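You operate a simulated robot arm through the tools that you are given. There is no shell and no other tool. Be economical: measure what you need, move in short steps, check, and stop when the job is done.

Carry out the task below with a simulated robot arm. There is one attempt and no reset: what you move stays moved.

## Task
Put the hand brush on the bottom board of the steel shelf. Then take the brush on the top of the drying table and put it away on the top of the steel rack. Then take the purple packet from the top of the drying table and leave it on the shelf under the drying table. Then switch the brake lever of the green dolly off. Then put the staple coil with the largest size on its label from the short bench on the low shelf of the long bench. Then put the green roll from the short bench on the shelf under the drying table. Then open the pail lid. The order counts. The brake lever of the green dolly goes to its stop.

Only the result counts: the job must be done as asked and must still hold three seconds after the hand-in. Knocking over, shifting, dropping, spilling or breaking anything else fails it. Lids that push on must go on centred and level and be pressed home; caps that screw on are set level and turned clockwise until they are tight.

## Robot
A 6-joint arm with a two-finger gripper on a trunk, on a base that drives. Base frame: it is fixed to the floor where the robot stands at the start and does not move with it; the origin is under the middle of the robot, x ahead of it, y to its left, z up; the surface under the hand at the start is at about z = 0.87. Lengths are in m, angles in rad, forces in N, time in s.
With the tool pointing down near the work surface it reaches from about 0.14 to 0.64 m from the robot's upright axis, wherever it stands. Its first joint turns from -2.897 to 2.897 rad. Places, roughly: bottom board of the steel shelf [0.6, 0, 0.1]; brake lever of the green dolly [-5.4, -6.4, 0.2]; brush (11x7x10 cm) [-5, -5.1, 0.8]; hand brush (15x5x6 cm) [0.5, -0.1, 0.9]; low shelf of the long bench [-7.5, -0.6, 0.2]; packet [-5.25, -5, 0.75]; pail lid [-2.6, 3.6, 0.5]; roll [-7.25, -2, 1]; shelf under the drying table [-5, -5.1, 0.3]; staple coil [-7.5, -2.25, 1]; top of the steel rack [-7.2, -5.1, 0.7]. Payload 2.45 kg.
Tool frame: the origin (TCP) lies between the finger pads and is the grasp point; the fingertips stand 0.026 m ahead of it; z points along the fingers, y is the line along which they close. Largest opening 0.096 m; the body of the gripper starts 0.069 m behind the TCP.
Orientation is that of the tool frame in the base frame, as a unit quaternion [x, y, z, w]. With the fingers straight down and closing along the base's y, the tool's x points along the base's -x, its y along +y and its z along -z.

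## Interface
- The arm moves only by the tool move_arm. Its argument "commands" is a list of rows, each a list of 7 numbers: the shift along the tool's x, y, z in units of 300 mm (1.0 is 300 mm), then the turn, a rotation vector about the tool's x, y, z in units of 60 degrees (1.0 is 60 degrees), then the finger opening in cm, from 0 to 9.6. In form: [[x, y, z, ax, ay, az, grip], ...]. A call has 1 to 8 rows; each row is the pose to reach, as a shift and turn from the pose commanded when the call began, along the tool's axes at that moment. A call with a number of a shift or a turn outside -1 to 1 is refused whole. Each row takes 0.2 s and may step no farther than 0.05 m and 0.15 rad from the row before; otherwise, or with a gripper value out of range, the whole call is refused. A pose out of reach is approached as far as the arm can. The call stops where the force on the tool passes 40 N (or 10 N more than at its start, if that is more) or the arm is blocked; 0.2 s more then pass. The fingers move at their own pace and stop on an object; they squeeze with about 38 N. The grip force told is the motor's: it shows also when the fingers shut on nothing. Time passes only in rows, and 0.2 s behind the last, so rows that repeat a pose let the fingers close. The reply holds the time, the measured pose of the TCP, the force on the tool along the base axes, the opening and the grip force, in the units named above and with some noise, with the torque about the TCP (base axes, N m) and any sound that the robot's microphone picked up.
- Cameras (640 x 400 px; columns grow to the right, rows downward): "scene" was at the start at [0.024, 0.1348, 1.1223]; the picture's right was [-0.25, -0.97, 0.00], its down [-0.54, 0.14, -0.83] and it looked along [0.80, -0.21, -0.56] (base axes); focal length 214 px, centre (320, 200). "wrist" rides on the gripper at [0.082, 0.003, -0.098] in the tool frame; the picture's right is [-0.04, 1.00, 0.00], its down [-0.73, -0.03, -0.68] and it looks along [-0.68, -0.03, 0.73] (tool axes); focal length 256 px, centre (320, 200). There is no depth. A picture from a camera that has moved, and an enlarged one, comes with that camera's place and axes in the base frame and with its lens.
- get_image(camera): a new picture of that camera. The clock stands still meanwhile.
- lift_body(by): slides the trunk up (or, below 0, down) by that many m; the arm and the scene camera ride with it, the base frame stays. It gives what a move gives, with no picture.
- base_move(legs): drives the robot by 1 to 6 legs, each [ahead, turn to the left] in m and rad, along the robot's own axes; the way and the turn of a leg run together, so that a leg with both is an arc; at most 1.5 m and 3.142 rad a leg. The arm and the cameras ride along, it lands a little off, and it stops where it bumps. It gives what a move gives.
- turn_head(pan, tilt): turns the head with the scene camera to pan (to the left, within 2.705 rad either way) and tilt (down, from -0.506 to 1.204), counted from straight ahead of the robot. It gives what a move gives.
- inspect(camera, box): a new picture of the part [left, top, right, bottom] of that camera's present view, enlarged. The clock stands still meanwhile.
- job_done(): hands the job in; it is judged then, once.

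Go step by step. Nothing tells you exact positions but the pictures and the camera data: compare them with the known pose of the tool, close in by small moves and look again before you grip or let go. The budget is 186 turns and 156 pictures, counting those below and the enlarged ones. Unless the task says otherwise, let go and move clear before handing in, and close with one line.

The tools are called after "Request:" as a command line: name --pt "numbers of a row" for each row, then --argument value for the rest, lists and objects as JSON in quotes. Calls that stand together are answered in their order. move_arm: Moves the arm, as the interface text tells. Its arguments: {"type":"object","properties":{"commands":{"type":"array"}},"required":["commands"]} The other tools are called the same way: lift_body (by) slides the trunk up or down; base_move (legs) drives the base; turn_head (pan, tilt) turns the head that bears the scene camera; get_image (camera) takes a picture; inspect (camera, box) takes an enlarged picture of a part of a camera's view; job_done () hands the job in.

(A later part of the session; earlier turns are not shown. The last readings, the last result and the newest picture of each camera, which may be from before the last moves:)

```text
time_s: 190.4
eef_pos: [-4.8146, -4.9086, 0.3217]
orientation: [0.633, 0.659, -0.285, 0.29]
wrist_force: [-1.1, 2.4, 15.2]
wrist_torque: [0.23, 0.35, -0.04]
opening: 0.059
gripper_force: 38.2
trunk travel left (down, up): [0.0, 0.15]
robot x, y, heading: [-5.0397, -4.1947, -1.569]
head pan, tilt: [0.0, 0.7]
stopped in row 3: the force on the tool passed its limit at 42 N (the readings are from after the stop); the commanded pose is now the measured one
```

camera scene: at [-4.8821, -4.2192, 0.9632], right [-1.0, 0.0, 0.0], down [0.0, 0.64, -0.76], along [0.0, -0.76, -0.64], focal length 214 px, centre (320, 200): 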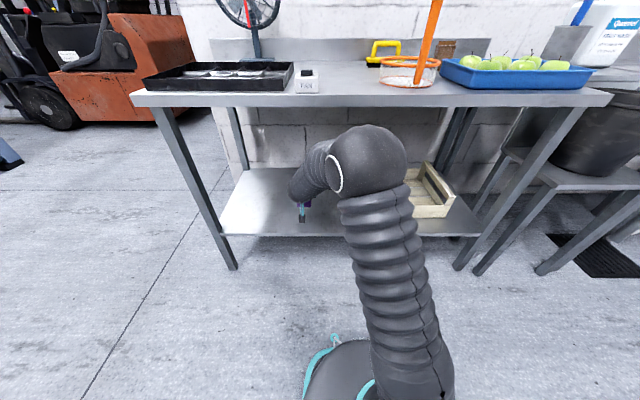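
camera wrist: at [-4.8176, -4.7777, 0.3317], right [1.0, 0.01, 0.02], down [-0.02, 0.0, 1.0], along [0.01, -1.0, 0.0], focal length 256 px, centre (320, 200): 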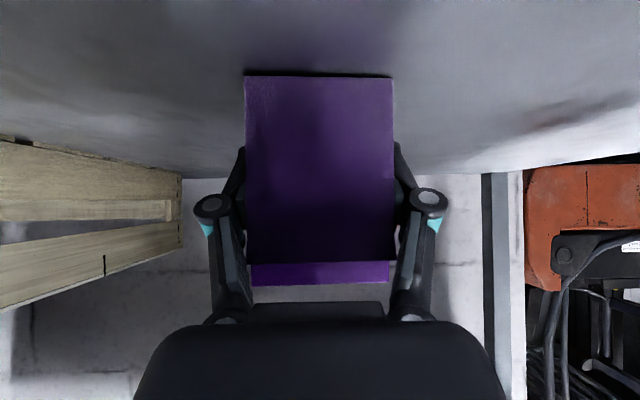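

Contact. Release and withdraw straight back.

Request:
move_arm --pt "-0.003 0 -0.003 0 0 0 8" --pt "-0.003 0 -0.003 0 0 0 8.5" --pt "0.02 0 -0.08 0 0 0 8.5" --pt "0.05 0 -0.2 0 0 0 8.5" --pt "0.12 0 -0.32 0 0 0 8.5"

Request:
get_image --camera "wrist"

```text
time_s: 191.6
eef_pos: [-4.8188, -4.8113, 0.3564]
orientation: [0.635, 0.659, -0.283, 0.286]
wrist_force: [0.8, -0.1, 0.2]
wrist_torque: [0.0, -0.01, 0.02]
opening: 0.0852
gripper_force: 0.1
trunk travel left (down, up): [0.0, 0.15]
robot x, y, heading: [-5.0363, -4.1939, -1.569]
head pan, tilt: [0.0, 0.7]
```

```text
91 pictures are left
camera wrist: at [-4.8201, -4.6847, 0.3647], right [1.0, 0.01, 0.02], down [-0.02, 0.01, 1.0], along [0.01, -1.0, 0.01], focal length 256 px, centre (320, 200)
```

wrist: 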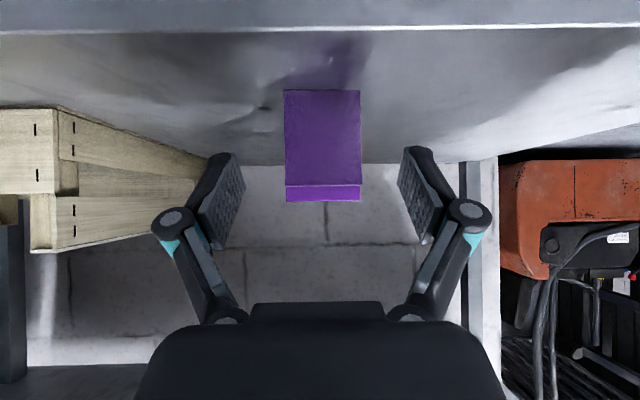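

Packet is in place. I back away, raise the arm and look for a way round the partition to the green dolly.

Request:
base_move --legs '[[-0.45, 0]]'

Request:
move_arm --pt "-0.1 0 -0.1 0 0 0 6" --pt "-0.2 0 -0.2 0 0 0 6" --pt "-0.3 0 -0.3 0 0 0 6" --pt "-0.4 0 -0.4 0 0 0 6" --pt "-0.45 -0.1 -0.5 0 0 0 6" --pt "-0.48 -0.2 -0.6 0 0 0 6" --pt "-0.5 -0.3 -0.68 0 0 0 6" --pt "-0.5 -0.4 -0.75 0 0 0 6"

Request:
base_move --legs '[[0, 1.3]]'

Request:
turn_head --pan -0.45 --tilt 0.3

Request:
get_image --camera "scene"

Request:
turn_head --pan 0.35 --tilt 0.3

Request:
get_image --camera "scene"

```text
time_s: 194.3
eef_pos: [-4.8194, -4.3602, 0.3579]
orientation: [0.634, 0.659, -0.284, 0.287]
wrist_force: [0.3, 0.6, 0.3]
wrist_torque: [-0.04, 0.0, 0.02]
opening: 0.085
gripper_force: 0.0
trunk travel left (down, up): [0.0, 0.15]
robot x, y, heading: [-5.0377, -3.7434, -1.571]
head pan, tilt: [0.0, 0.7]
```

```text
time_s: 196.1
eef_pos: [-4.9387, -4.2986, 0.6227]
orientation: [0.635, 0.66, -0.282, 0.286]
wrist_force: [0.6, -1.0, 0.5]
wrist_torque: [-0.01, 0.0, -0.02]
opening: 0.06
gripper_force: 0.0
trunk travel left (down, up): [0.0, 0.15]
robot x, y, heading: [-5.0392, -3.7417, -1.575]
head pan, tilt: [0.0, 0.7]
```

```text
time_s: 199.7
eef_pos: [-4.4735, -3.8035, 0.6225]
orientation: [0.112, 0.908, -0.055, 0.4]
wrist_force: [-0.1, -0.1, -0.7]
wrist_torque: [-0.02, 0.0, 0.01]
opening: 0.0597
gripper_force: 0.2
trunk travel left (down, up): [0.0, 0.15]
robot x, y, heading: [-5.0362, -3.738, -0.287]
head pan, tilt: [0.0, 0.7]
```

```text
time_s: 200.6
eef_pos: [-4.4738, -3.8041, 0.6231]
orientation: [0.111, 0.908, -0.053, 0.4]
wrist_force: [0.0, 0.4, 0.5]
wrist_torque: [0.04, -0.01, 0.0]
opening: 0.0602
gripper_force: 0.1
trunk travel left (down, up): [0.0, 0.15]
robot x, y, heading: [-5.0362, -3.7417, -0.284]
head pan, tilt: [-0.45, 0.3]
```

```text
90 pictures are left
camera scene: at [-4.9829, -3.6366, 0.9992], right [-0.67, -0.74, 0.0], down [-0.22, 0.2, -0.96], along [0.71, -0.64, -0.3], focal length 214 px, centre (320, 200)
```

scene: 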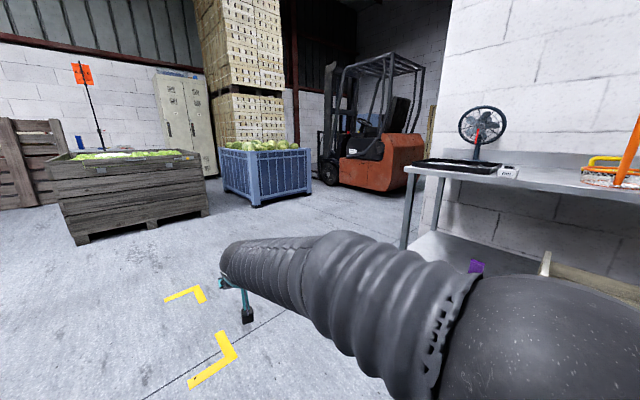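

```text
time_s: 201.7
eef_pos: [-4.4719, -3.8035, 0.6229]
orientation: [0.112, 0.908, -0.055, 0.4]
wrist_force: [-0.7, 0.1, 0.1]
wrist_torque: [0.01, 0.0, 0.02]
opening: 0.0601
gripper_force: 0.0
trunk travel left (down, up): [0.0, 0.15]
robot x, y, heading: [-5.0386, -3.7423, -0.285]
head pan, tilt: [0.351, 0.3]
```

```text
89 pictures are left
camera scene: at [-4.9588, -3.568, 0.9993], right [0.06, -1.0, 0.0], down [-0.3, -0.02, -0.96], along [0.95, 0.06, -0.3], focal length 214 px, centre (320, 200)
```

scene: 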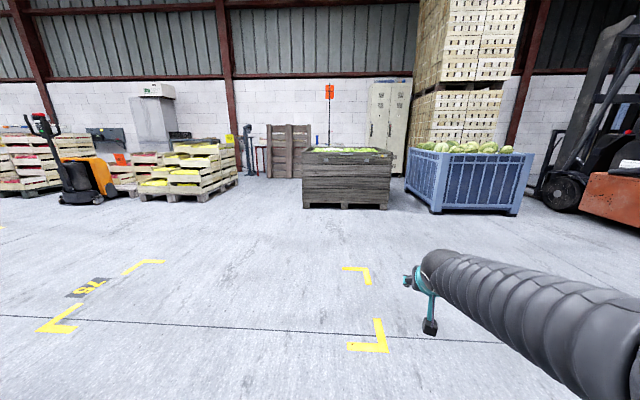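

Forklift stands around (-2.5, -7); the passage between it and the partition end (x≈-4.35) is open. I drive round there.

Request:
base_move --legs '[[1.3, 0], [0, -1.25], [1.2, 0], [0, -0.4]]'

Request:
turn_head --pan -0.3 --tilt 0.4

Request:
get_image --camera "scene"

```text
time_s: 218.3
eef_pos: [-3.8399, -5.8735, 0.6229]
orientation: [0.741, 0.537, -0.33, 0.232]
wrist_force: [-0.3, 0.1, -0.3]
wrist_torque: [0.01, -0.02, 0.02]
opening: 0.0601
gripper_force: 0.1
trunk travel left (down, up): [0.0, 0.15]
robot x, y, heading: [-3.7358, -5.316, -1.931]
head pan, tilt: [0.351, 0.3]
```

```text
time_s: 219.3
eef_pos: [-3.8393, -5.8733, 0.6228]
orientation: [0.741, 0.536, -0.33, 0.233]
wrist_force: [0.1, 0.3, 0.0]
wrist_torque: [-0.01, 0.03, 0.01]
opening: 0.0599
gripper_force: 0.1
trunk travel left (down, up): [0.0, 0.15]
robot x, y, heading: [-3.7375, -5.3135, -1.933]
head pan, tilt: [-0.3, 0.4]
```

```text
88 pictures are left
camera scene: at [-3.6255, -5.3888, 0.99], right [-0.79, 0.61, 0.0], down [0.24, 0.31, -0.92], along [-0.56, -0.73, -0.39], focal length 214 px, centre (320, 200)
```

scene: 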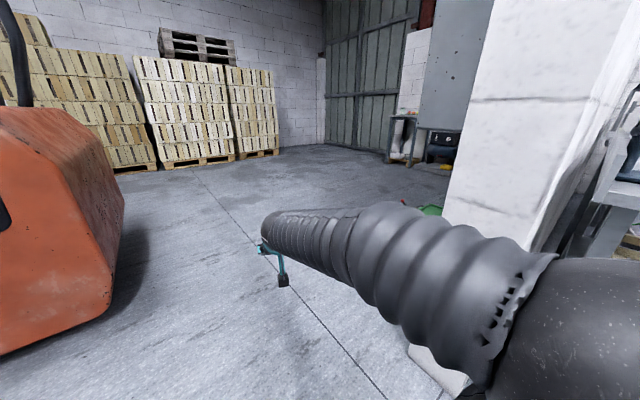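

I see something green behind the partition end. I move on and look.

Request:
base_move --legs '[[0.85, 0], [0, -0.6]]'

Request:
turn_head --pan -0.1 --tilt 0.6

Request:
get_image --camera "scene"

Request:
get_image --camera "wrist"

```text
time_s: 225.5
eef_pos: [-4.4374, -6.5148, 0.6216]
orientation: [0.867, 0.292, -0.385, 0.124]
wrist_force: [0.0, 0.2, -0.5]
wrist_torque: [0.01, -0.03, -0.02]
opening: 0.06
gripper_force: 0.0
trunk travel left (down, up): [0.0, 0.15]
robot x, y, heading: [-4.0384, -6.1113, -2.525]
head pan, tilt: [-0.3, 0.4]
```

```text
time_s: 226.2
eef_pos: [-4.4375, -6.5142, 0.6228]
orientation: [0.867, 0.293, -0.384, 0.125]
wrist_force: [-0.1, 0.9, -0.6]
wrist_torque: [-0.03, -0.02, 0.04]
opening: 0.06
gripper_force: 0.0
trunk travel left (down, up): [0.0, 0.15]
robot x, y, heading: [-4.04, -6.115, -2.531]
head pan, tilt: [-0.099, 0.6]
```

```text
87 pictures are left
camera scene: at [-3.977, -6.2519, 0.9718], right [-0.49, 0.87, 0.0], down [0.49, 0.28, -0.83], along [-0.72, -0.4, -0.56], focal length 214 px, centre (320, 200)
```

scene: 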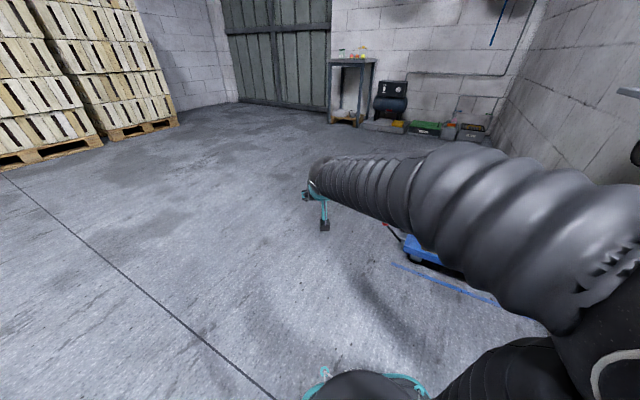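

```text
86 pictures are left
camera wrist: at [-4.334, -6.4411, 0.6294], right [0.58, -0.81, 0.02], down [-0.01, 0.02, 1.0], along [-0.81, -0.58, 0.01], focal length 256 px, centre (320, 200)
```

wrist: 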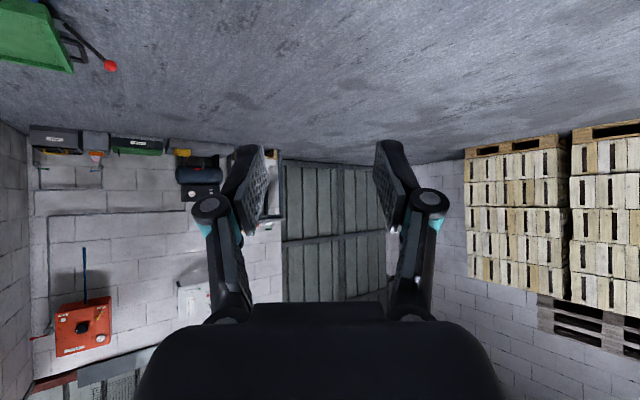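

The dollies (blue and green) sit behind my arm in view. I turn right to bring them in view.

Request:
base_move --legs '[[0, -0.6]]'

Request:
turn_head --pan 0.05 --tilt 0.75

Request:
get_image --camera "scene"

Request:
get_image --camera "wrist"

```text
time_s: 228.2
eef_pos: [-4.5936, -6.2203, 0.6221]
orientation: [0.915, 0.025, -0.403, 0.006]
wrist_force: [0.0, 0.0, 0.6]
wrist_torque: [-0.02, 0.05, 0.0]
opening: 0.0601
gripper_force: 0.0
trunk travel left (down, up): [0.0, 0.15]
robot x, y, heading: [-4.0404, -6.1129, -3.132]
head pan, tilt: [-0.099, 0.6]
```

```text
time_s: 228.9
eef_pos: [-4.5947, -6.2197, 0.6224]
orientation: [0.915, 0.025, -0.403, 0.006]
wrist_force: [0.4, -0.1, -0.1]
wrist_torque: [-0.01, -0.01, -0.01]
opening: 0.06
gripper_force: 0.1
trunk travel left (down, up): [0.0, 0.15]
robot x, y, heading: [-4.0411, -6.1158, -3.132]
head pan, tilt: [0.051, 0.75]
```

```text
85 pictures are left
camera scene: at [-4.0603, -6.276, 0.959], right [-0.06, 1.0, 0.0], down [0.68, 0.04, -0.73], along [-0.73, -0.05, -0.68], focal length 214 px, centre (320, 200)
```

scene: 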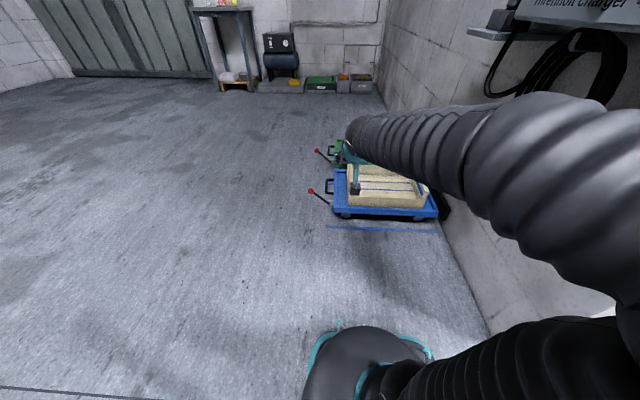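

```text
84 pictures are left
camera wrist: at [-4.467, -6.2172, 0.6294], right [0.02, -1.0, 0.02], down [0.01, 0.02, 1.0], along [-1.0, -0.02, 0.01], focal length 256 px, centre (320, 200)
```

wrist: 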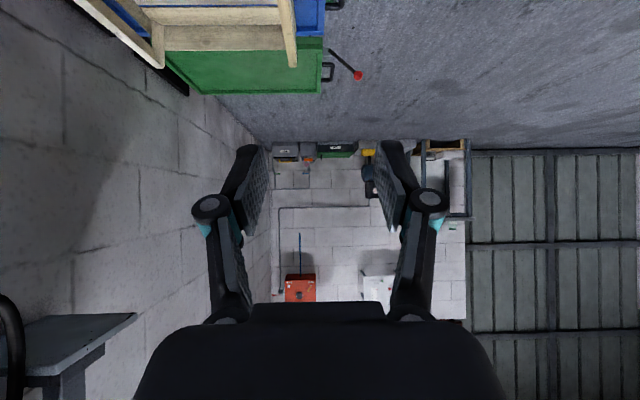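

Green dolly is the far one; its lever's red knob is near (-5.37, -6.38, 0.2). I drive to stand south of it, facing it.

Request:
base_move --legs '[[0, 0.55], [0.8, 0], [0.82, 0], [0, -2.134]]'

Request:
turn_head --pan -0.1 --tilt 0.8

Request:
get_image --camera "scene"

Request:
get_image --camera "wrist"

```text
time_s: 243.8
eef_pos: [-5.5017, -6.4167, 0.6224]
orientation: [0.658, -0.636, -0.287, -0.284]
wrist_force: [-0.1, -0.7, 0.1]
wrist_torque: [-0.01, -0.01, 0.01]
opening: 0.0596
gripper_force: 0.1
trunk travel left (down, up): [0.0, 0.15]
robot x, y, heading: [-5.4095, -6.9741, 1.559]
head pan, tilt: [0.051, 0.75]
```

```text
time_s: 244.5
eef_pos: [-5.5019, -6.4165, 0.623]
orientation: [0.656, -0.638, -0.286, -0.285]
wrist_force: [0.1, 0.8, -0.7]
wrist_torque: [0.0, 0.02, -0.03]
opening: 0.0599
gripper_force: 0.2
trunk travel left (down, up): [0.0, 0.15]
robot x, y, heading: [-5.4055, -6.9769, 1.565]
head pan, tilt: [-0.099, 0.799]
```

```text
83 pictures are left
camera scene: at [-5.5584, -6.954, 0.9549], right [0.99, -0.11, 0.0], down [-0.08, -0.71, -0.7], along [0.08, 0.69, -0.72], focal length 214 px, centre (320, 200)
```

scene: 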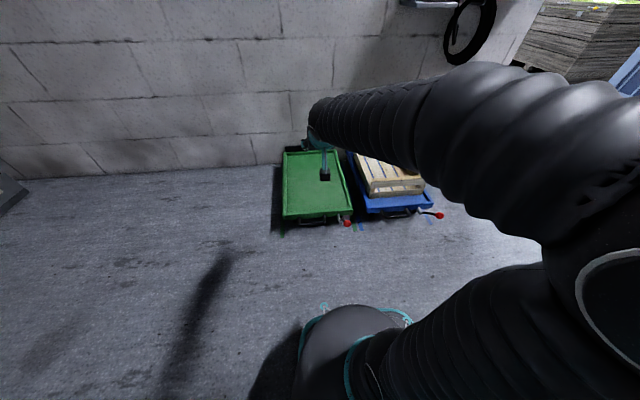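

```text
82 pictures are left
camera wrist: at [-5.5015, -6.544, 0.6294], right [-1.0, 0.0, 0.02], down [0.02, -0.01, 1.0], along [0.0, 1.0, 0.01], focal length 256 px, centre (320, 200)
```

wrist: 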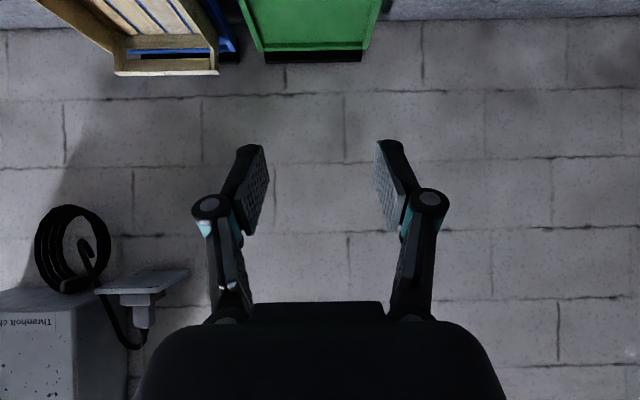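

Request:
inspect --camera "scene" --box '[270, 190, 350, 240]'

Request:
inspect --camera "scene" --box '[340, 170, 460, 245]'

```text
8.00 times, centred on (310, 215) of scene
camera zoom: at [-5.5584, -6.954, 0.9549], right [0.99, -0.11, 0.0], down [-0.08, -0.71, -0.7], along [0.08, 0.69, -0.72], focal length 1716 px, centre (400, 80)
```

zoom: 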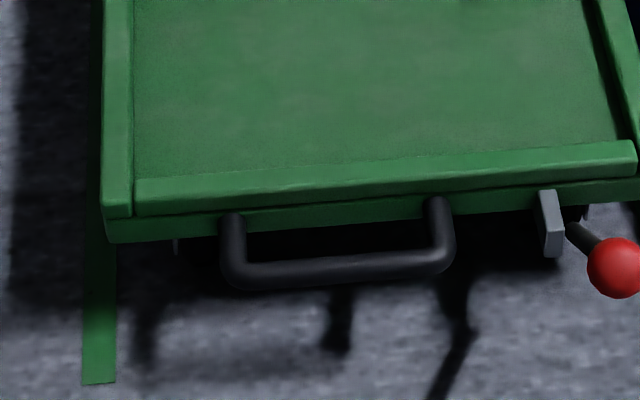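

```text
5.33 times, centred on (400, 208) of scene
camera zoom: at [-5.5584, -6.954, 0.9549], right [0.99, -0.11, 0.0], down [-0.08, -0.71, -0.7], along [0.08, 0.69, -0.72], focal length 1144 px, centre (-107, 160)
```

zoom: 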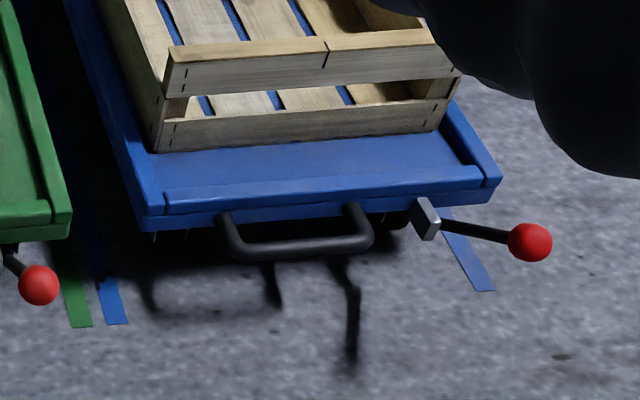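

Both levers point outward and up about 40°. I need a close view for on/off marks before pushing, so I set the wrist camera over the lever.

Request:
move_arm --pt "0.08 -0.06 -0.01 0 0.11 0 2" --pt "0.16 -0.12 -0.02 0 0.22 0 2" --pt "0.24 -0.18 -0.03 0 0.33 0 2" --pt "0.32 -0.24 -0.04 0 0.44 0 2" --pt "0.4 -0.3 -0.05 0 0.55 0 2" --pt "0.48 -0.36 -0.06 0 0.66 0 2" --pt "0.54 -0.4 -0.07 0 0.75 0 2"

Request:
get_image --camera "wrist"

```text
time_s: 246.1
eef_pos: [-5.3778, -6.538, 0.519]
orientation: [0.717, -0.697, -0.013, -0.019]
wrist_force: [0.4, 0.2, -0.5]
wrist_torque: [-0.03, 0.03, 0.01]
opening: 0.0201
gripper_force: 0.0
trunk travel left (down, up): [0.0, 0.15]
robot x, y, heading: [-5.4041, -6.9749, 1.563]
head pan, tilt: [-0.099, 0.799]
```

```text
79 pictures are left
camera wrist: at [-5.3786, -6.6244, 0.6139], right [-1.0, 0.01, -0.01], down [0.0, 0.7, 0.71], along [0.01, 0.71, -0.7], focal length 256 px, centre (320, 200)
```

wrist: 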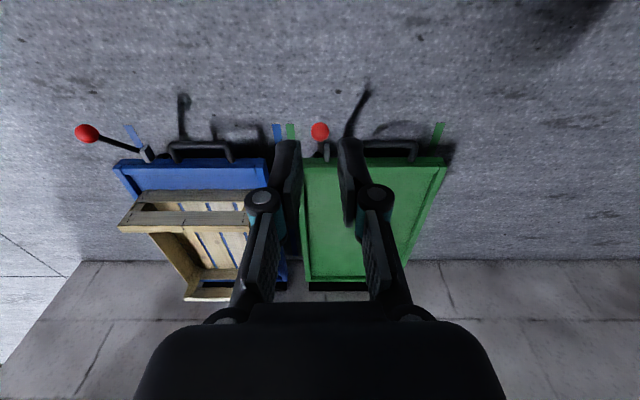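

Request:
inspect --camera "wrist" --box '[272, 110, 368, 170]'

Request:
inspect --camera "wrist" --box '[70, 110, 166, 170]'

```text
6.67 times, centred on (320, 140) of wrist
camera zoom: at [-5.3786, -6.6244, 0.6139], right [-1.0, 0.01, -0.01], down [0.0, 0.7, 0.71], along [0.01, 0.71, -0.7], focal length 1707 px, centre (320, 600)
```

zoom: 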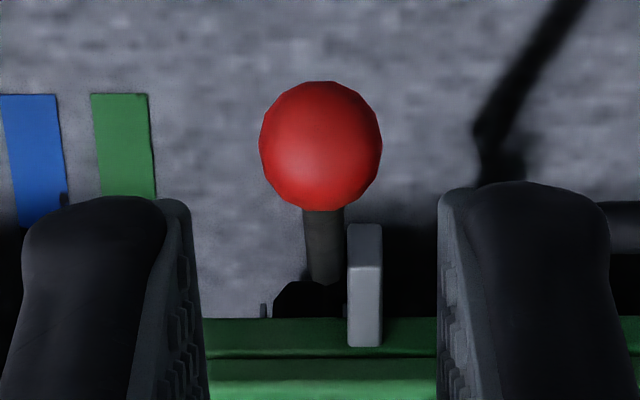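

```text
6.67 times, centred on (118, 140) of wrist
camera zoom: at [-5.3786, -6.6244, 0.6139], right [-1.0, 0.01, -0.01], down [0.0, 0.7, 0.71], along [0.01, 0.71, -0.7], focal length 1707 px, centre (1667, 600)
```

zoom: 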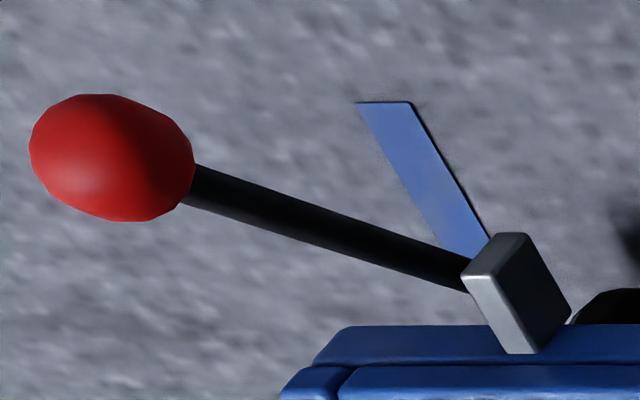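

No marks; the lever hinges about x beside the bracket, so it swings down (or up). I'll gently test pushing down on the knob from above with closed fingers.

Request:
move_arm --pt "-0.1 0 0.1 0 0 0 0" --pt "-0.2 0 0.2 0 0 0 0" --pt "-0.3 0 0.3 0 0 0 0" --pt "-0.4 0 0.4 0 0 0 0" --pt "-0.49 0 0.5 0 0 0 0" --pt "-0.51 0 0.64 0 0 0 0" --pt "-0.51 0 0.76 0 0 0 0" --pt "-0.51 0 0.86 0 0 0 0"

Request:
get_image --camera "wrist"

Request:
inspect --camera "scene" --box '[280, 170, 400, 245]'

```text
time_s: 247.9
eef_pos: [-5.3792, -6.3737, 0.2666]
orientation: [0.717, -0.697, -0.014, -0.018]
wrist_force: [-0.3, 0.7, 0.8]
wrist_torque: [0.03, 0.0, 0.01]
opening: 0.0001
gripper_force: 29.2
trunk travel left (down, up): [0.0, 0.15]
robot x, y, heading: [-5.4075, -6.9743, 1.56]
head pan, tilt: [-0.099, 0.799]
```

```text
76 pictures are left
camera wrist: at [-5.3809, -6.4589, 0.3623], right [-1.0, 0.01, -0.01], down [0.0, 0.7, 0.71], along [0.01, 0.71, -0.7], focal length 256 px, centre (320, 200)
```

wrist: 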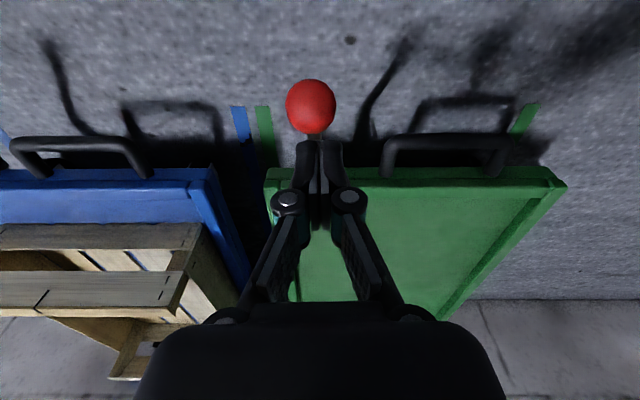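

```text
5.33 times, centred on (340, 208) of scene
camera zoom: at [-5.5583, -6.954, 0.955], right [0.99, -0.11, 0.0], down [-0.08, -0.71, -0.7], along [0.08, 0.69, -0.72], focal length 1144 px, centre (213, 160)
```

zoom: 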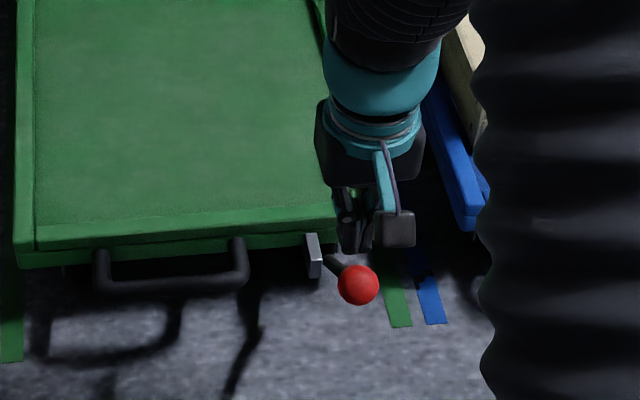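

Request:
move_arm --pt "0.035 -0.012 0.05 0 0 0 0" --pt "0.04 -0.012 0.1 0 0 0 0" --pt "0.06 -0.012 0.14 0 0 0 0" --pt "0.075 -0.012 0.18 0 0 0 0" --pt "0.085 -0.012 0.22 0 0 0 0"

Request:
get_image --camera "wrist"

```text
time_s: 248.7
eef_pos: [-5.3747, -6.3832, 0.2382]
orientation: [0.717, -0.696, -0.016, -0.022]
wrist_force: [-0.2, -7.2, 27.0]
wrist_torque: [-0.09, -0.02, 0.1]
opening: 0.0059
gripper_force: 28.1
trunk travel left (down, up): [0.0, 0.15]
robot x, y, heading: [-5.408, -6.9746, 1.572]
head pan, tilt: [-0.099, 0.799]
stopped in row 3: the force on the tool passed its limit at 51 N (the readings are from after the stop); the commanded pose is now the measured one
```

```text
74 pictures are left
camera wrist: at [-5.3768, -6.4705, 0.3322], right [-1.0, 0.01, -0.01], down [0.0, 0.7, 0.72], along [0.01, 0.72, -0.7], focal length 256 px, centre (320, 200)
```

wrist: 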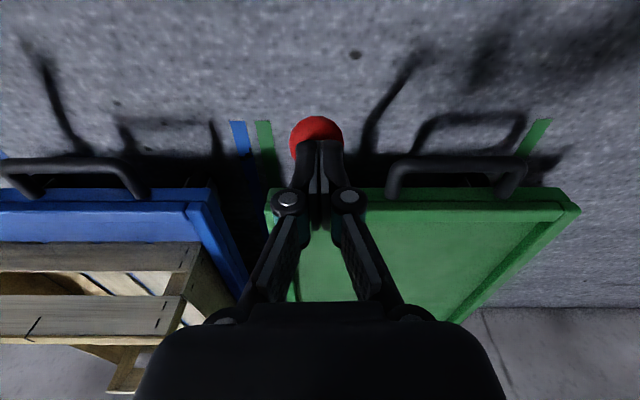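

Down is already the stop, so "off" is up. I'll grip the knob and swing it up along its arc (pivot ≈ y -6.28, z 0.11, radius 0.127). First up, open, and lower around the knob.

Request:
move_arm --pt "0 0 -0.1 0 0 0 3" --pt "0 0 -0.18 0 0 0 6.5" --pt "0 0 -0.18 0 0 0 6.5" --pt "-0.015 0 -0.05 0 0 0 6.5" --pt "-0.017 0 0.07 0 0 0 6.5" --pt "-0.017 0 0.15 0 0 0 6.5"

Request:
get_image --camera "wrist"

```text
time_s: 250.1
eef_pos: [-5.3745, -6.3748, 0.1903]
orientation: [0.717, -0.697, -0.015, -0.022]
wrist_force: [0.9, 1.1, 0.1]
wrist_torque: [-0.06, -0.02, -0.01]
opening: 0.0653
gripper_force: 0.1
trunk travel left (down, up): [0.0, 0.15]
robot x, y, heading: [-5.408, -6.9775, 1.562]
head pan, tilt: [-0.099, 0.799]
```

```text
73 pictures are left
camera wrist: at [-5.3768, -6.4625, 0.2849], right [-1.0, 0.01, -0.01], down [0.0, 0.7, 0.72], along [0.01, 0.72, -0.7], focal length 256 px, centre (320, 200)
```

wrist: 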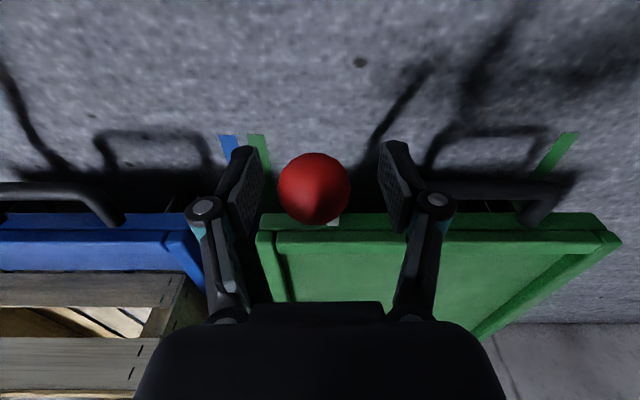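

Request:
move_arm --pt "0 0 0 0 0 0 2" --pt "0 0 0 0 0 0 2" --pt "0 0 0 0 0 0 2" --pt "-0.038 0 -0.04 0 0 0 2" --pt "-0.081 0 -0.074 0 0 0 2" --pt "-0.128 0 -0.103 0 0 0 2" --pt "-0.178 0 -0.125 0 0 0 2"

Request:
get_image --camera "wrist"

```text
time_s: 251.7
eef_pos: [-5.3772, -6.3246, 0.2299]
orientation: [0.717, -0.697, -0.015, -0.022]
wrist_force: [0.6, -1.3, -13.0]
wrist_torque: [-1.01, -0.04, 0.04]
opening: 0.0315
gripper_force: 38.0
trunk travel left (down, up): [0.0, 0.15]
robot x, y, heading: [-5.4077, -6.9719, 1.56]
head pan, tilt: [-0.099, 0.799]
```

```text
72 pictures are left
camera wrist: at [-5.3786, -6.4115, 0.3245], right [-1.0, 0.01, -0.01], down [0.0, 0.7, 0.72], along [0.01, 0.72, -0.7], focal length 256 px, centre (320, 200)
```

wrist: 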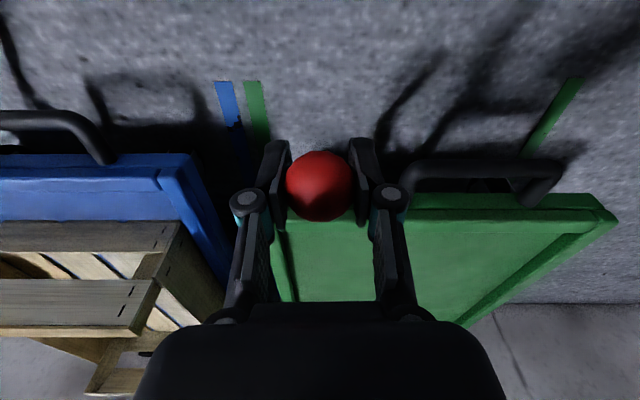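

The lever follows upward. I continue along the arc until it stops.

Request:
move_arm --pt "-0.053 0 -0.015 0 0 0 2" --pt "-0.107 0 -0.024 0 0 0 2" --pt "-0.162 0 -0.025 0 0 0 2" --pt "-0.217 0 -0.019 0 0 0 2" --pt "-0.27 0 -0.006 0 0 0 2" --pt "-0.321 0 0.014 0 0 0 2"

Request:
get_image --camera "wrist"

```text
time_s: 253.1
eef_pos: [-5.3789, -6.2282, 0.2303]
orientation: [0.717, -0.697, -0.015, -0.022]
wrist_force: [17.5, -1.5, 4.6]
wrist_torque: [-0.07, 0.01, 0.17]
opening: 0.0322
gripper_force: 9.3
trunk travel left (down, up): [0.0, 0.15]
robot x, y, heading: [-5.408, -6.9784, 1.561]
head pan, tilt: [-0.099, 0.799]
```

```text
71 pictures are left
camera wrist: at [-5.3814, -6.315, 0.325], right [-1.0, 0.01, -0.01], down [0.0, 0.7, 0.72], along [0.01, 0.72, -0.7], focal length 256 px, centre (320, 200)
```

wrist: 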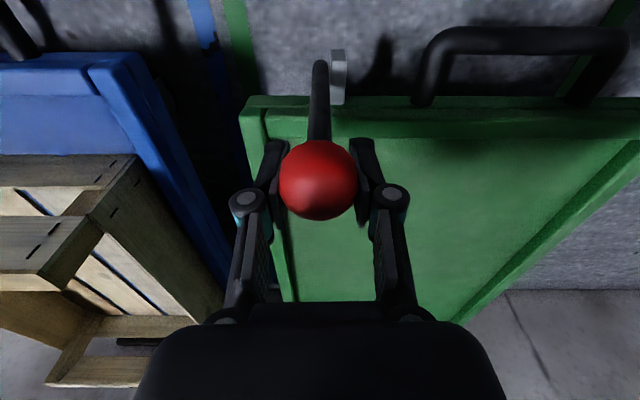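

Request:
move_arm --pt "-0.048 0 0.026 0 0 0 2" --pt "-0.093 0 0.059 0 0 0 2" --pt "-0.132 0 0.097 0 0 0 2" --pt "-0.167 0 0.14 0 0 0 2"

Request:
get_image --camera "wrist"

```text
time_s: 254.1
eef_pos: [-5.3802, -6.1758, 0.1918]
orientation: [0.717, -0.696, -0.015, -0.021]
wrist_force: [-0.3, -0.1, 0.3]
wrist_torque: [-0.03, 0.03, 0.03]
opening: 0.0201
gripper_force: 0.1
trunk travel left (down, up): [0.0, 0.15]
robot x, y, heading: [-5.4084, -6.9755, 1.562]
head pan, tilt: [-0.099, 0.799]
```

```text
70 pictures are left
camera wrist: at [-5.3821, -6.2627, 0.2866], right [-1.0, 0.01, -0.01], down [0.0, 0.7, 0.72], along [0.01, 0.72, -0.7], focal length 256 px, centre (320, 200)
```

wrist: 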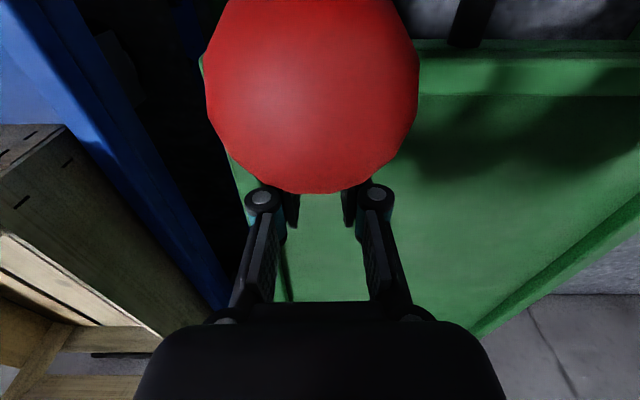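

The knob slipped out near 105°, likely at its stop. I rise and check, then nudge it from the front to make sure.

Request:
move_arm --pt "0 0 -0.15 0 0 0 4" --pt "0 0 -0.3 0 0 0 4" --pt "0.15 0 -0.33 0 0 0 4" --pt "0.3 0 -0.33 0 0 0 2" --pt "0.45 0 -0.33 0 0 0 0"

Request:
get_image --camera "wrist"

Request:
inspect --camera "scene" --box '[280, 150, 400, 225]'

```text
time_s: 255.3
eef_pos: [-5.3768, -6.3169, 0.2833]
orientation: [0.717, -0.696, -0.015, -0.022]
wrist_force: [0.1, 0.4, 0.4]
wrist_torque: [-0.04, 0.02, -0.01]
opening: 0.0
gripper_force: 28.2
trunk travel left (down, up): [0.0, 0.15]
robot x, y, heading: [-5.4079, -6.9756, 1.561]
head pan, tilt: [-0.099, 0.799]
```

```text
69 pictures are left
camera wrist: at [-5.3786, -6.404, 0.3778], right [-1.0, 0.01, -0.01], down [0.0, 0.7, 0.72], along [0.01, 0.72, -0.7], focal length 256 px, centre (320, 200)
```

wrist: 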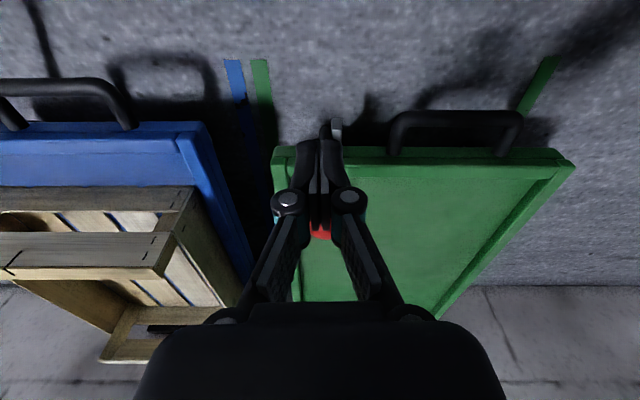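

```text
5.33 times, centred on (340, 188) of scene
camera zoom: at [-5.5582, -6.9539, 0.9549], right [0.99, -0.11, 0.0], down [-0.08, -0.71, -0.7], along [0.08, 0.69, -0.72], focal length 1144 px, centre (213, 267)
```

zoom: 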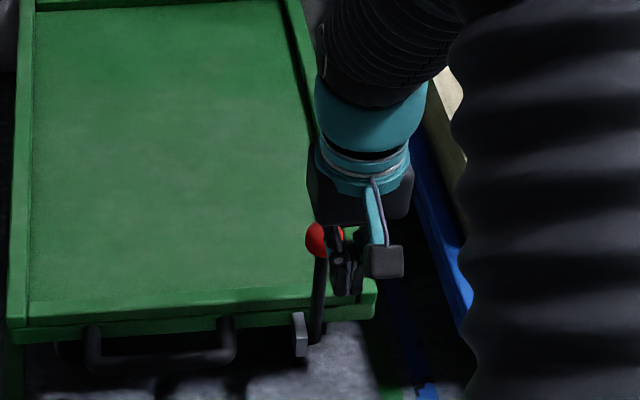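

I push gently on the knob from the front to confirm the stop.

Request:
move_arm --pt "0 0 0.1 0 0 0 0" --pt "-0.08 0 0.1 0 0 0 0" --pt "-0.14 0 0.1 0 0 0 0" --pt "-0.16 0 0.1 0 0 0 0"

Request:
inspect --camera "scene" --box '[280, 150, 400, 225]'

```text
time_s: 256.3
eef_pos: [-5.3777, -6.2705, 0.2551]
orientation: [0.716, -0.698, -0.012, -0.019]
wrist_force: [4.5, -34.5, 11.5]
wrist_torque: [-0.54, -0.04, 0.03]
opening: 0.006
gripper_force: 28.5
trunk travel left (down, up): [0.0, 0.15]
robot x, y, heading: [-5.4051, -6.976, 1.558]
head pan, tilt: [-0.099, 0.799]
```

```text
5.33 times, centred on (340, 188) of scene
camera zoom: at [-5.5581, -6.9549, 0.9551], right [0.99, -0.11, 0.0], down [-0.08, -0.71, -0.7], along [0.08, 0.69, -0.72], focal length 1144 px, centre (213, 267)
```

zoom: 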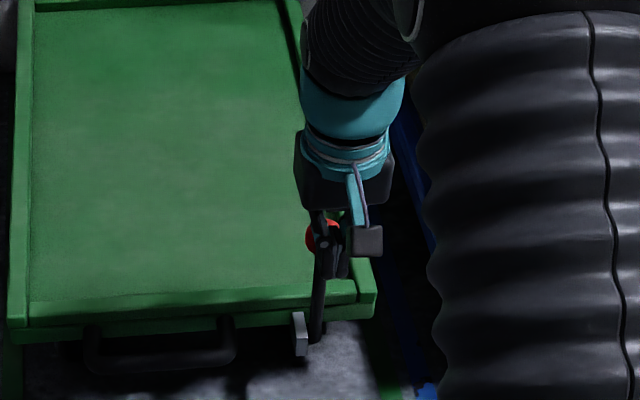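

It resists with 34 N and doesn't move: the lever is at its stop. I back away and verify it stays.

Request:
move_arm --pt "0.12 0 0 0 0 0 0" --pt "0.25 0 -0.06 0 0 0 0" --pt "0.35 0 -0.18 0 0 0 0" --pt "0.42 0 -0.32 0 0 0 0" --pt "0.5 0 -0.45 0 0 0 0" --pt "0.5 0 -0.6 0 0 0 0" --pt "0.5 0 -0.75 0 0 0 0" --pt "0.5 0 -0.9 0 0 0 0"

Request:
get_image --camera "wrist"

```text
time_s: 258.1
eef_pos: [-5.3767, -6.4304, 0.5183]
orientation: [0.717, -0.696, -0.014, -0.021]
wrist_force: [0.1, -0.1, -0.1]
wrist_torque: [-0.02, -0.03, 0.01]
opening: 0.0
gripper_force: 27.9
trunk travel left (down, up): [0.0, 0.15]
robot x, y, heading: [-5.4093, -6.9747, 1.564]
head pan, tilt: [-0.099, 0.799]
```

```text
66 pictures are left
camera wrist: at [-5.3779, -6.5176, 0.6128], right [-1.0, 0.01, -0.01], down [0.0, 0.7, 0.72], along [0.01, 0.72, -0.7], focal length 256 px, centre (320, 200)
```

wrist: 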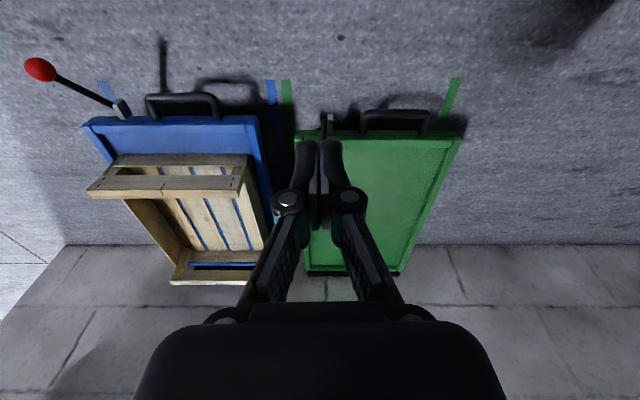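

Lever off and holding. Next the short bench at the west wall; I drive back round the partition.

Request:
base_move --legs '[[0, -1.56], [1.3, 0], [0, 1.347], [1.3, 0], [1.3, 0], [0, 1.55]]'

Request:
base_move --legs '[[1.35, 0], [1.3, 0], [0, -0.35]]'

Request:
turn_head --pan 0.1 --tilt 0.25

Request:
get_image --camera "scene"

```text
time_s: 287.9
eef_pos: [-4.0585, -4.2748, 0.5183]
orientation: [0.995, -0.1, -0.025, -0.008]
wrist_force: [0.5, -0.4, -0.1]
wrist_torque: [0.06, -0.01, 0.01]
opening: 0.0
gripper_force: 28.8
trunk travel left (down, up): [0.0, 0.15]
robot x, y, heading: [-3.5377, -4.4325, 2.906]
head pan, tilt: [-0.099, 0.799]
```

```text
time_s: 301.9
eef_pos: [-6.5471, -3.4851, 0.5187]
orientation: [0.963, -0.269, -0.024, -0.012]
wrist_force: [0.0, 0.2, 0.0]
wrist_torque: [0.0, 0.06, -0.01]
opening: 0.0
gripper_force: 28.3
trunk travel left (down, up): [0.0, 0.15]
robot x, y, heading: [-6.1101, -3.8015, 2.562]
head pan, tilt: [-0.099, 0.799]
```

```text
time_s: 302.9
eef_pos: [-6.5488, -3.4839, 0.519]
orientation: [0.963, -0.269, -0.023, -0.011]
wrist_force: [-0.4, 0.2, -0.1]
wrist_torque: [0.03, -0.03, 0.01]
opening: 0.0001
gripper_force: 28.2
trunk travel left (down, up): [0.0, 0.15]
robot x, y, heading: [-6.1054, -3.8079, 2.557]
head pan, tilt: [0.099, 0.25]
```

```text
65 pictures are left
camera scene: at [-6.229, -3.9282, 1.0039], right [0.47, 0.88, 0.0], down [0.22, -0.12, -0.97], along [-0.86, 0.45, -0.25], focal length 214 px, centre (320, 200)
```

scene: 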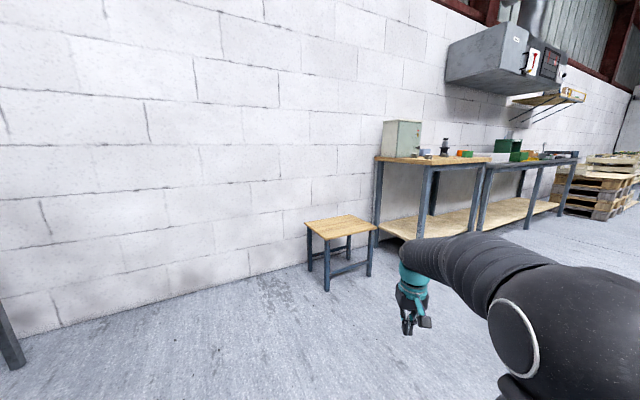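

The short bench is ahead-right, with the long bench beyond it. I drive to stand in front of it facing west.

Request:
base_move --legs '[[0, -0.585], [0.8, 0], [0.75, 0], [0, 1.17]]'

Request:
lift_body --by 0.15

Request:
turn_head --pan -0.1 --tilt 0.45

Request:
get_image --camera "scene"

```text
time_s: 315.4
eef_pos: [-7.2639, -2.3581, 0.5174]
orientation: [0.999, 0.027, -0.026, -0.004]
wrist_force: [0.8, 0.4, 0.2]
wrist_torque: [0.0, 0.01, 0.03]
opening: 0.0
gripper_force: 28.5
trunk travel left (down, up): [0.0, 0.15]
robot x, y, heading: [-6.7174, -2.374, -3.124]
head pan, tilt: [0.099, 0.25]
```

```text
time_s: 316.7
eef_pos: [-7.1924, -2.3621, 0.567]
orientation: [0.997, 0.027, 0.079, 0.002]
wrist_force: [0.1, 0.3, -0.6]
wrist_torque: [0.0, -0.01, 0.01]
opening: 0.0
gripper_force: 28.8
trunk travel left (down, up): [-0.118, 0.032]
robot x, y, heading: [-6.7194, -2.3774, -3.128]
head pan, tilt: [0.099, 0.25]
stopped: the arm was blocked; the commanded pose is now the measured one
```

```text
time_s: 317.4
eef_pos: [-7.1964, -2.3604, 0.5663]
orientation: [0.997, 0.027, 0.073, 0.002]
wrist_force: [0.1, -0.4, -0.3]
wrist_torque: [0.01, -0.03, -0.01]
opening: 0.0
gripper_force: 28.1
trunk travel left (down, up): [-0.118, 0.032]
robot x, y, heading: [-6.7151, -2.3764, -3.122]
head pan, tilt: [-0.099, 0.45]
```

```text
64 pictures are left
camera scene: at [-6.7486, -2.5249, 1.1042], right [0.08, 1.0, 0.0], down [0.43, -0.04, -0.9], along [-0.9, 0.07, -0.43], focal length 214 px, centre (320, 200)
```

scene: 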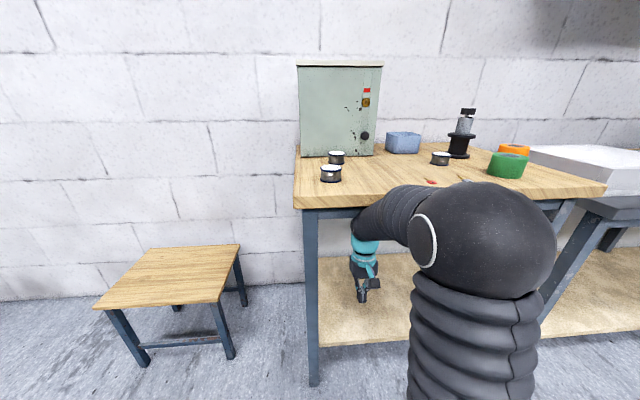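

The arm had slid under the bench top; the lift stopped in time. I back out first, then raise trunk and arm.

Request:
base_move --legs '[[-0.4, 0]]'

Request:
lift_body --by 0.118

Request:
move_arm --pt "0 0 -0.15 0 0 0 0" --pt "0 0 -0.3 0 0 0 0" --pt "0 0 -0.45 0 0 0 0" --pt "0 0 -0.6 0 0 0 0" --pt "0 0 -0.75 0 0 0 0" --pt "0 0 -0.9 0 0 0 0" --pt "0 0 -0.95 0 0 0 4" --pt "0 0 -1.0 0 0 0 8"

Request:
get_image --camera "scene"

```text
time_s: 319.9
eef_pos: [-6.8208, -2.365, 0.5667]
orientation: [0.997, 0.034, 0.075, 0.001]
wrist_force: [-0.4, -0.3, -0.3]
wrist_torque: [0.0, 0.01, -0.02]
opening: 0.0
gripper_force: 28.4
trunk travel left (down, up): [-0.118, 0.032]
robot x, y, heading: [-6.3436, -2.3722, -3.108]
head pan, tilt: [-0.099, 0.45]
stopped in leg 1: the robot was blocked; the commanded pose is now the measured one
```

```text
time_s: 320.6
eef_pos: [-6.8212, -2.3646, 0.5969]
orientation: [0.997, 0.033, 0.074, 0.001]
wrist_force: [-0.6, -0.2, 0.9]
wrist_torque: [-0.01, -0.03, 0.02]
opening: 0.0001
gripper_force: 28.8
out of reach, approached as far as the arm can: row 1
trunk travel left (down, up): [-0.15, 0.0]
robot x, y, heading: [-6.3413, -2.3719, -3.11]
head pan, tilt: [-0.099, 0.45]
```

```text
time_s: 322.4
eef_pos: [-6.8647, -2.3663, 0.8947]
orientation: [0.997, 0.034, 0.074, 0.001]
wrist_force: [0.0, -0.4, 0.4]
wrist_torque: [0.0, 0.04, 0.03]
opening: 0.0801
gripper_force: 0.0
trunk travel left (down, up): [-0.15, 0.0]
robot x, y, heading: [-6.3411, -2.3731, -3.109]
head pan, tilt: [-0.099, 0.45]
```

```text
63 pictures are left
camera scene: at [-6.3724, -2.5232, 1.1353], right [0.07, 1.0, 0.0], down [0.43, -0.03, -0.9], along [-0.9, 0.06, -0.44], focal length 214 px, centre (320, 200)
```

scene: 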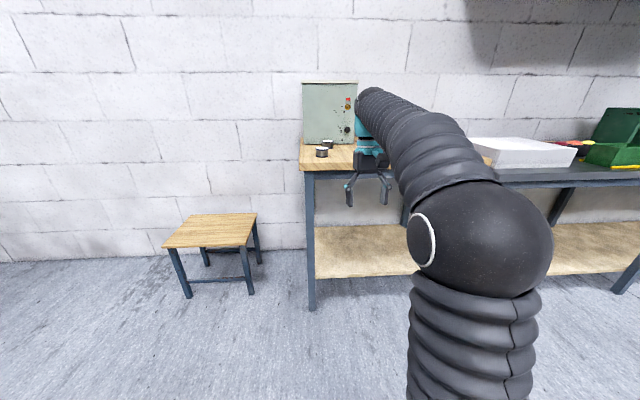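

The arm is free. I level the tool, raise it, and advance over the bench to view the coils' labels.

Request:
move_arm --pt "0 0 -0.12 0 -0.07 0 8" --pt "0 0 -0.25 0 -0.141 0 8" --pt "0 0 -0.35 0 -0.141 0 8"

Request:
base_move --legs '[[0.33, 0]]'

Request:
get_image --camera "wrist"

Request:
get_image --camera "scene"

```text
time_s: 323.2
eef_pos: [-6.8757, -2.3669, 0.9878]
orientation: [0.999, 0.034, -0.002, 0.004]
wrist_force: [-0.1, 0.4, 0.5]
wrist_torque: [-0.02, 0.01, 0.01]
opening: 0.0798
gripper_force: 0.1
out of reach, approached as far as the arm can: row 3
trunk travel left (down, up): [-0.15, 0.0]
robot x, y, heading: [-6.3454, -2.3727, -3.108]
head pan, tilt: [-0.099, 0.45]
```

```text
time_s: 325.4
eef_pos: [-7.209, -2.3758, 0.9861]
orientation: [0.999, 0.033, -0.002, 0.003]
wrist_force: [0.3, 0.0, 0.1]
wrist_torque: [-0.01, -0.04, -0.01]
opening: 0.0801
gripper_force: 0.2
trunk travel left (down, up): [-0.15, 0.0]
robot x, y, heading: [-6.6747, -2.3866, -3.112]
head pan, tilt: [-0.099, 0.45]
```

```text
62 pictures are left
camera wrist: at [-7.1276, -2.3733, 1.0855], right [0.03, -1.0, 0.01], down [-0.73, -0.01, 0.68], along [-0.68, -0.02, -0.73], focal length 256 px, centre (320, 200)
```

wrist: 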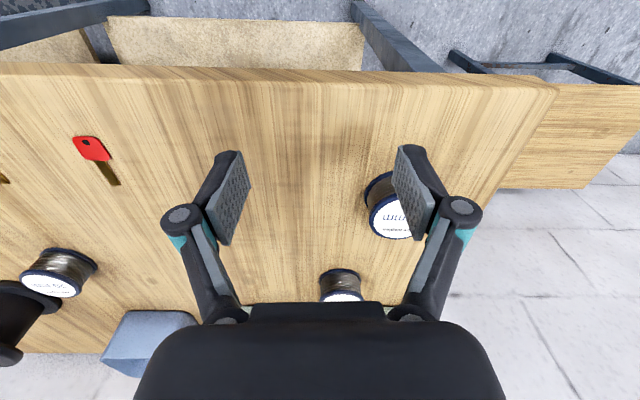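

```text
61 pictures are left
camera scene: at [-6.7058, -2.5332, 1.1354], right [0.07, 1.0, 0.0], down [0.43, -0.03, -0.9], along [-0.9, 0.06, -0.44], focal length 214 px, centre (320, 200)
```

scene: 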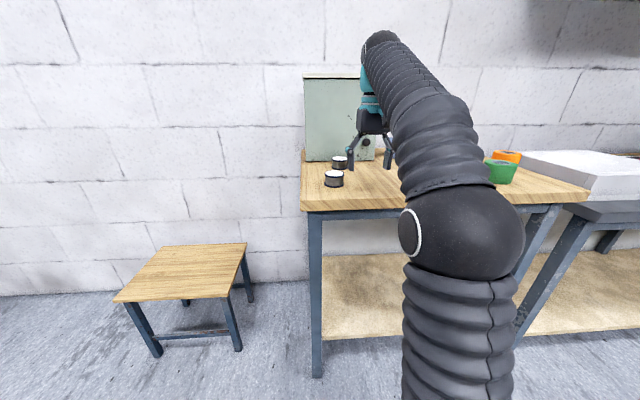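

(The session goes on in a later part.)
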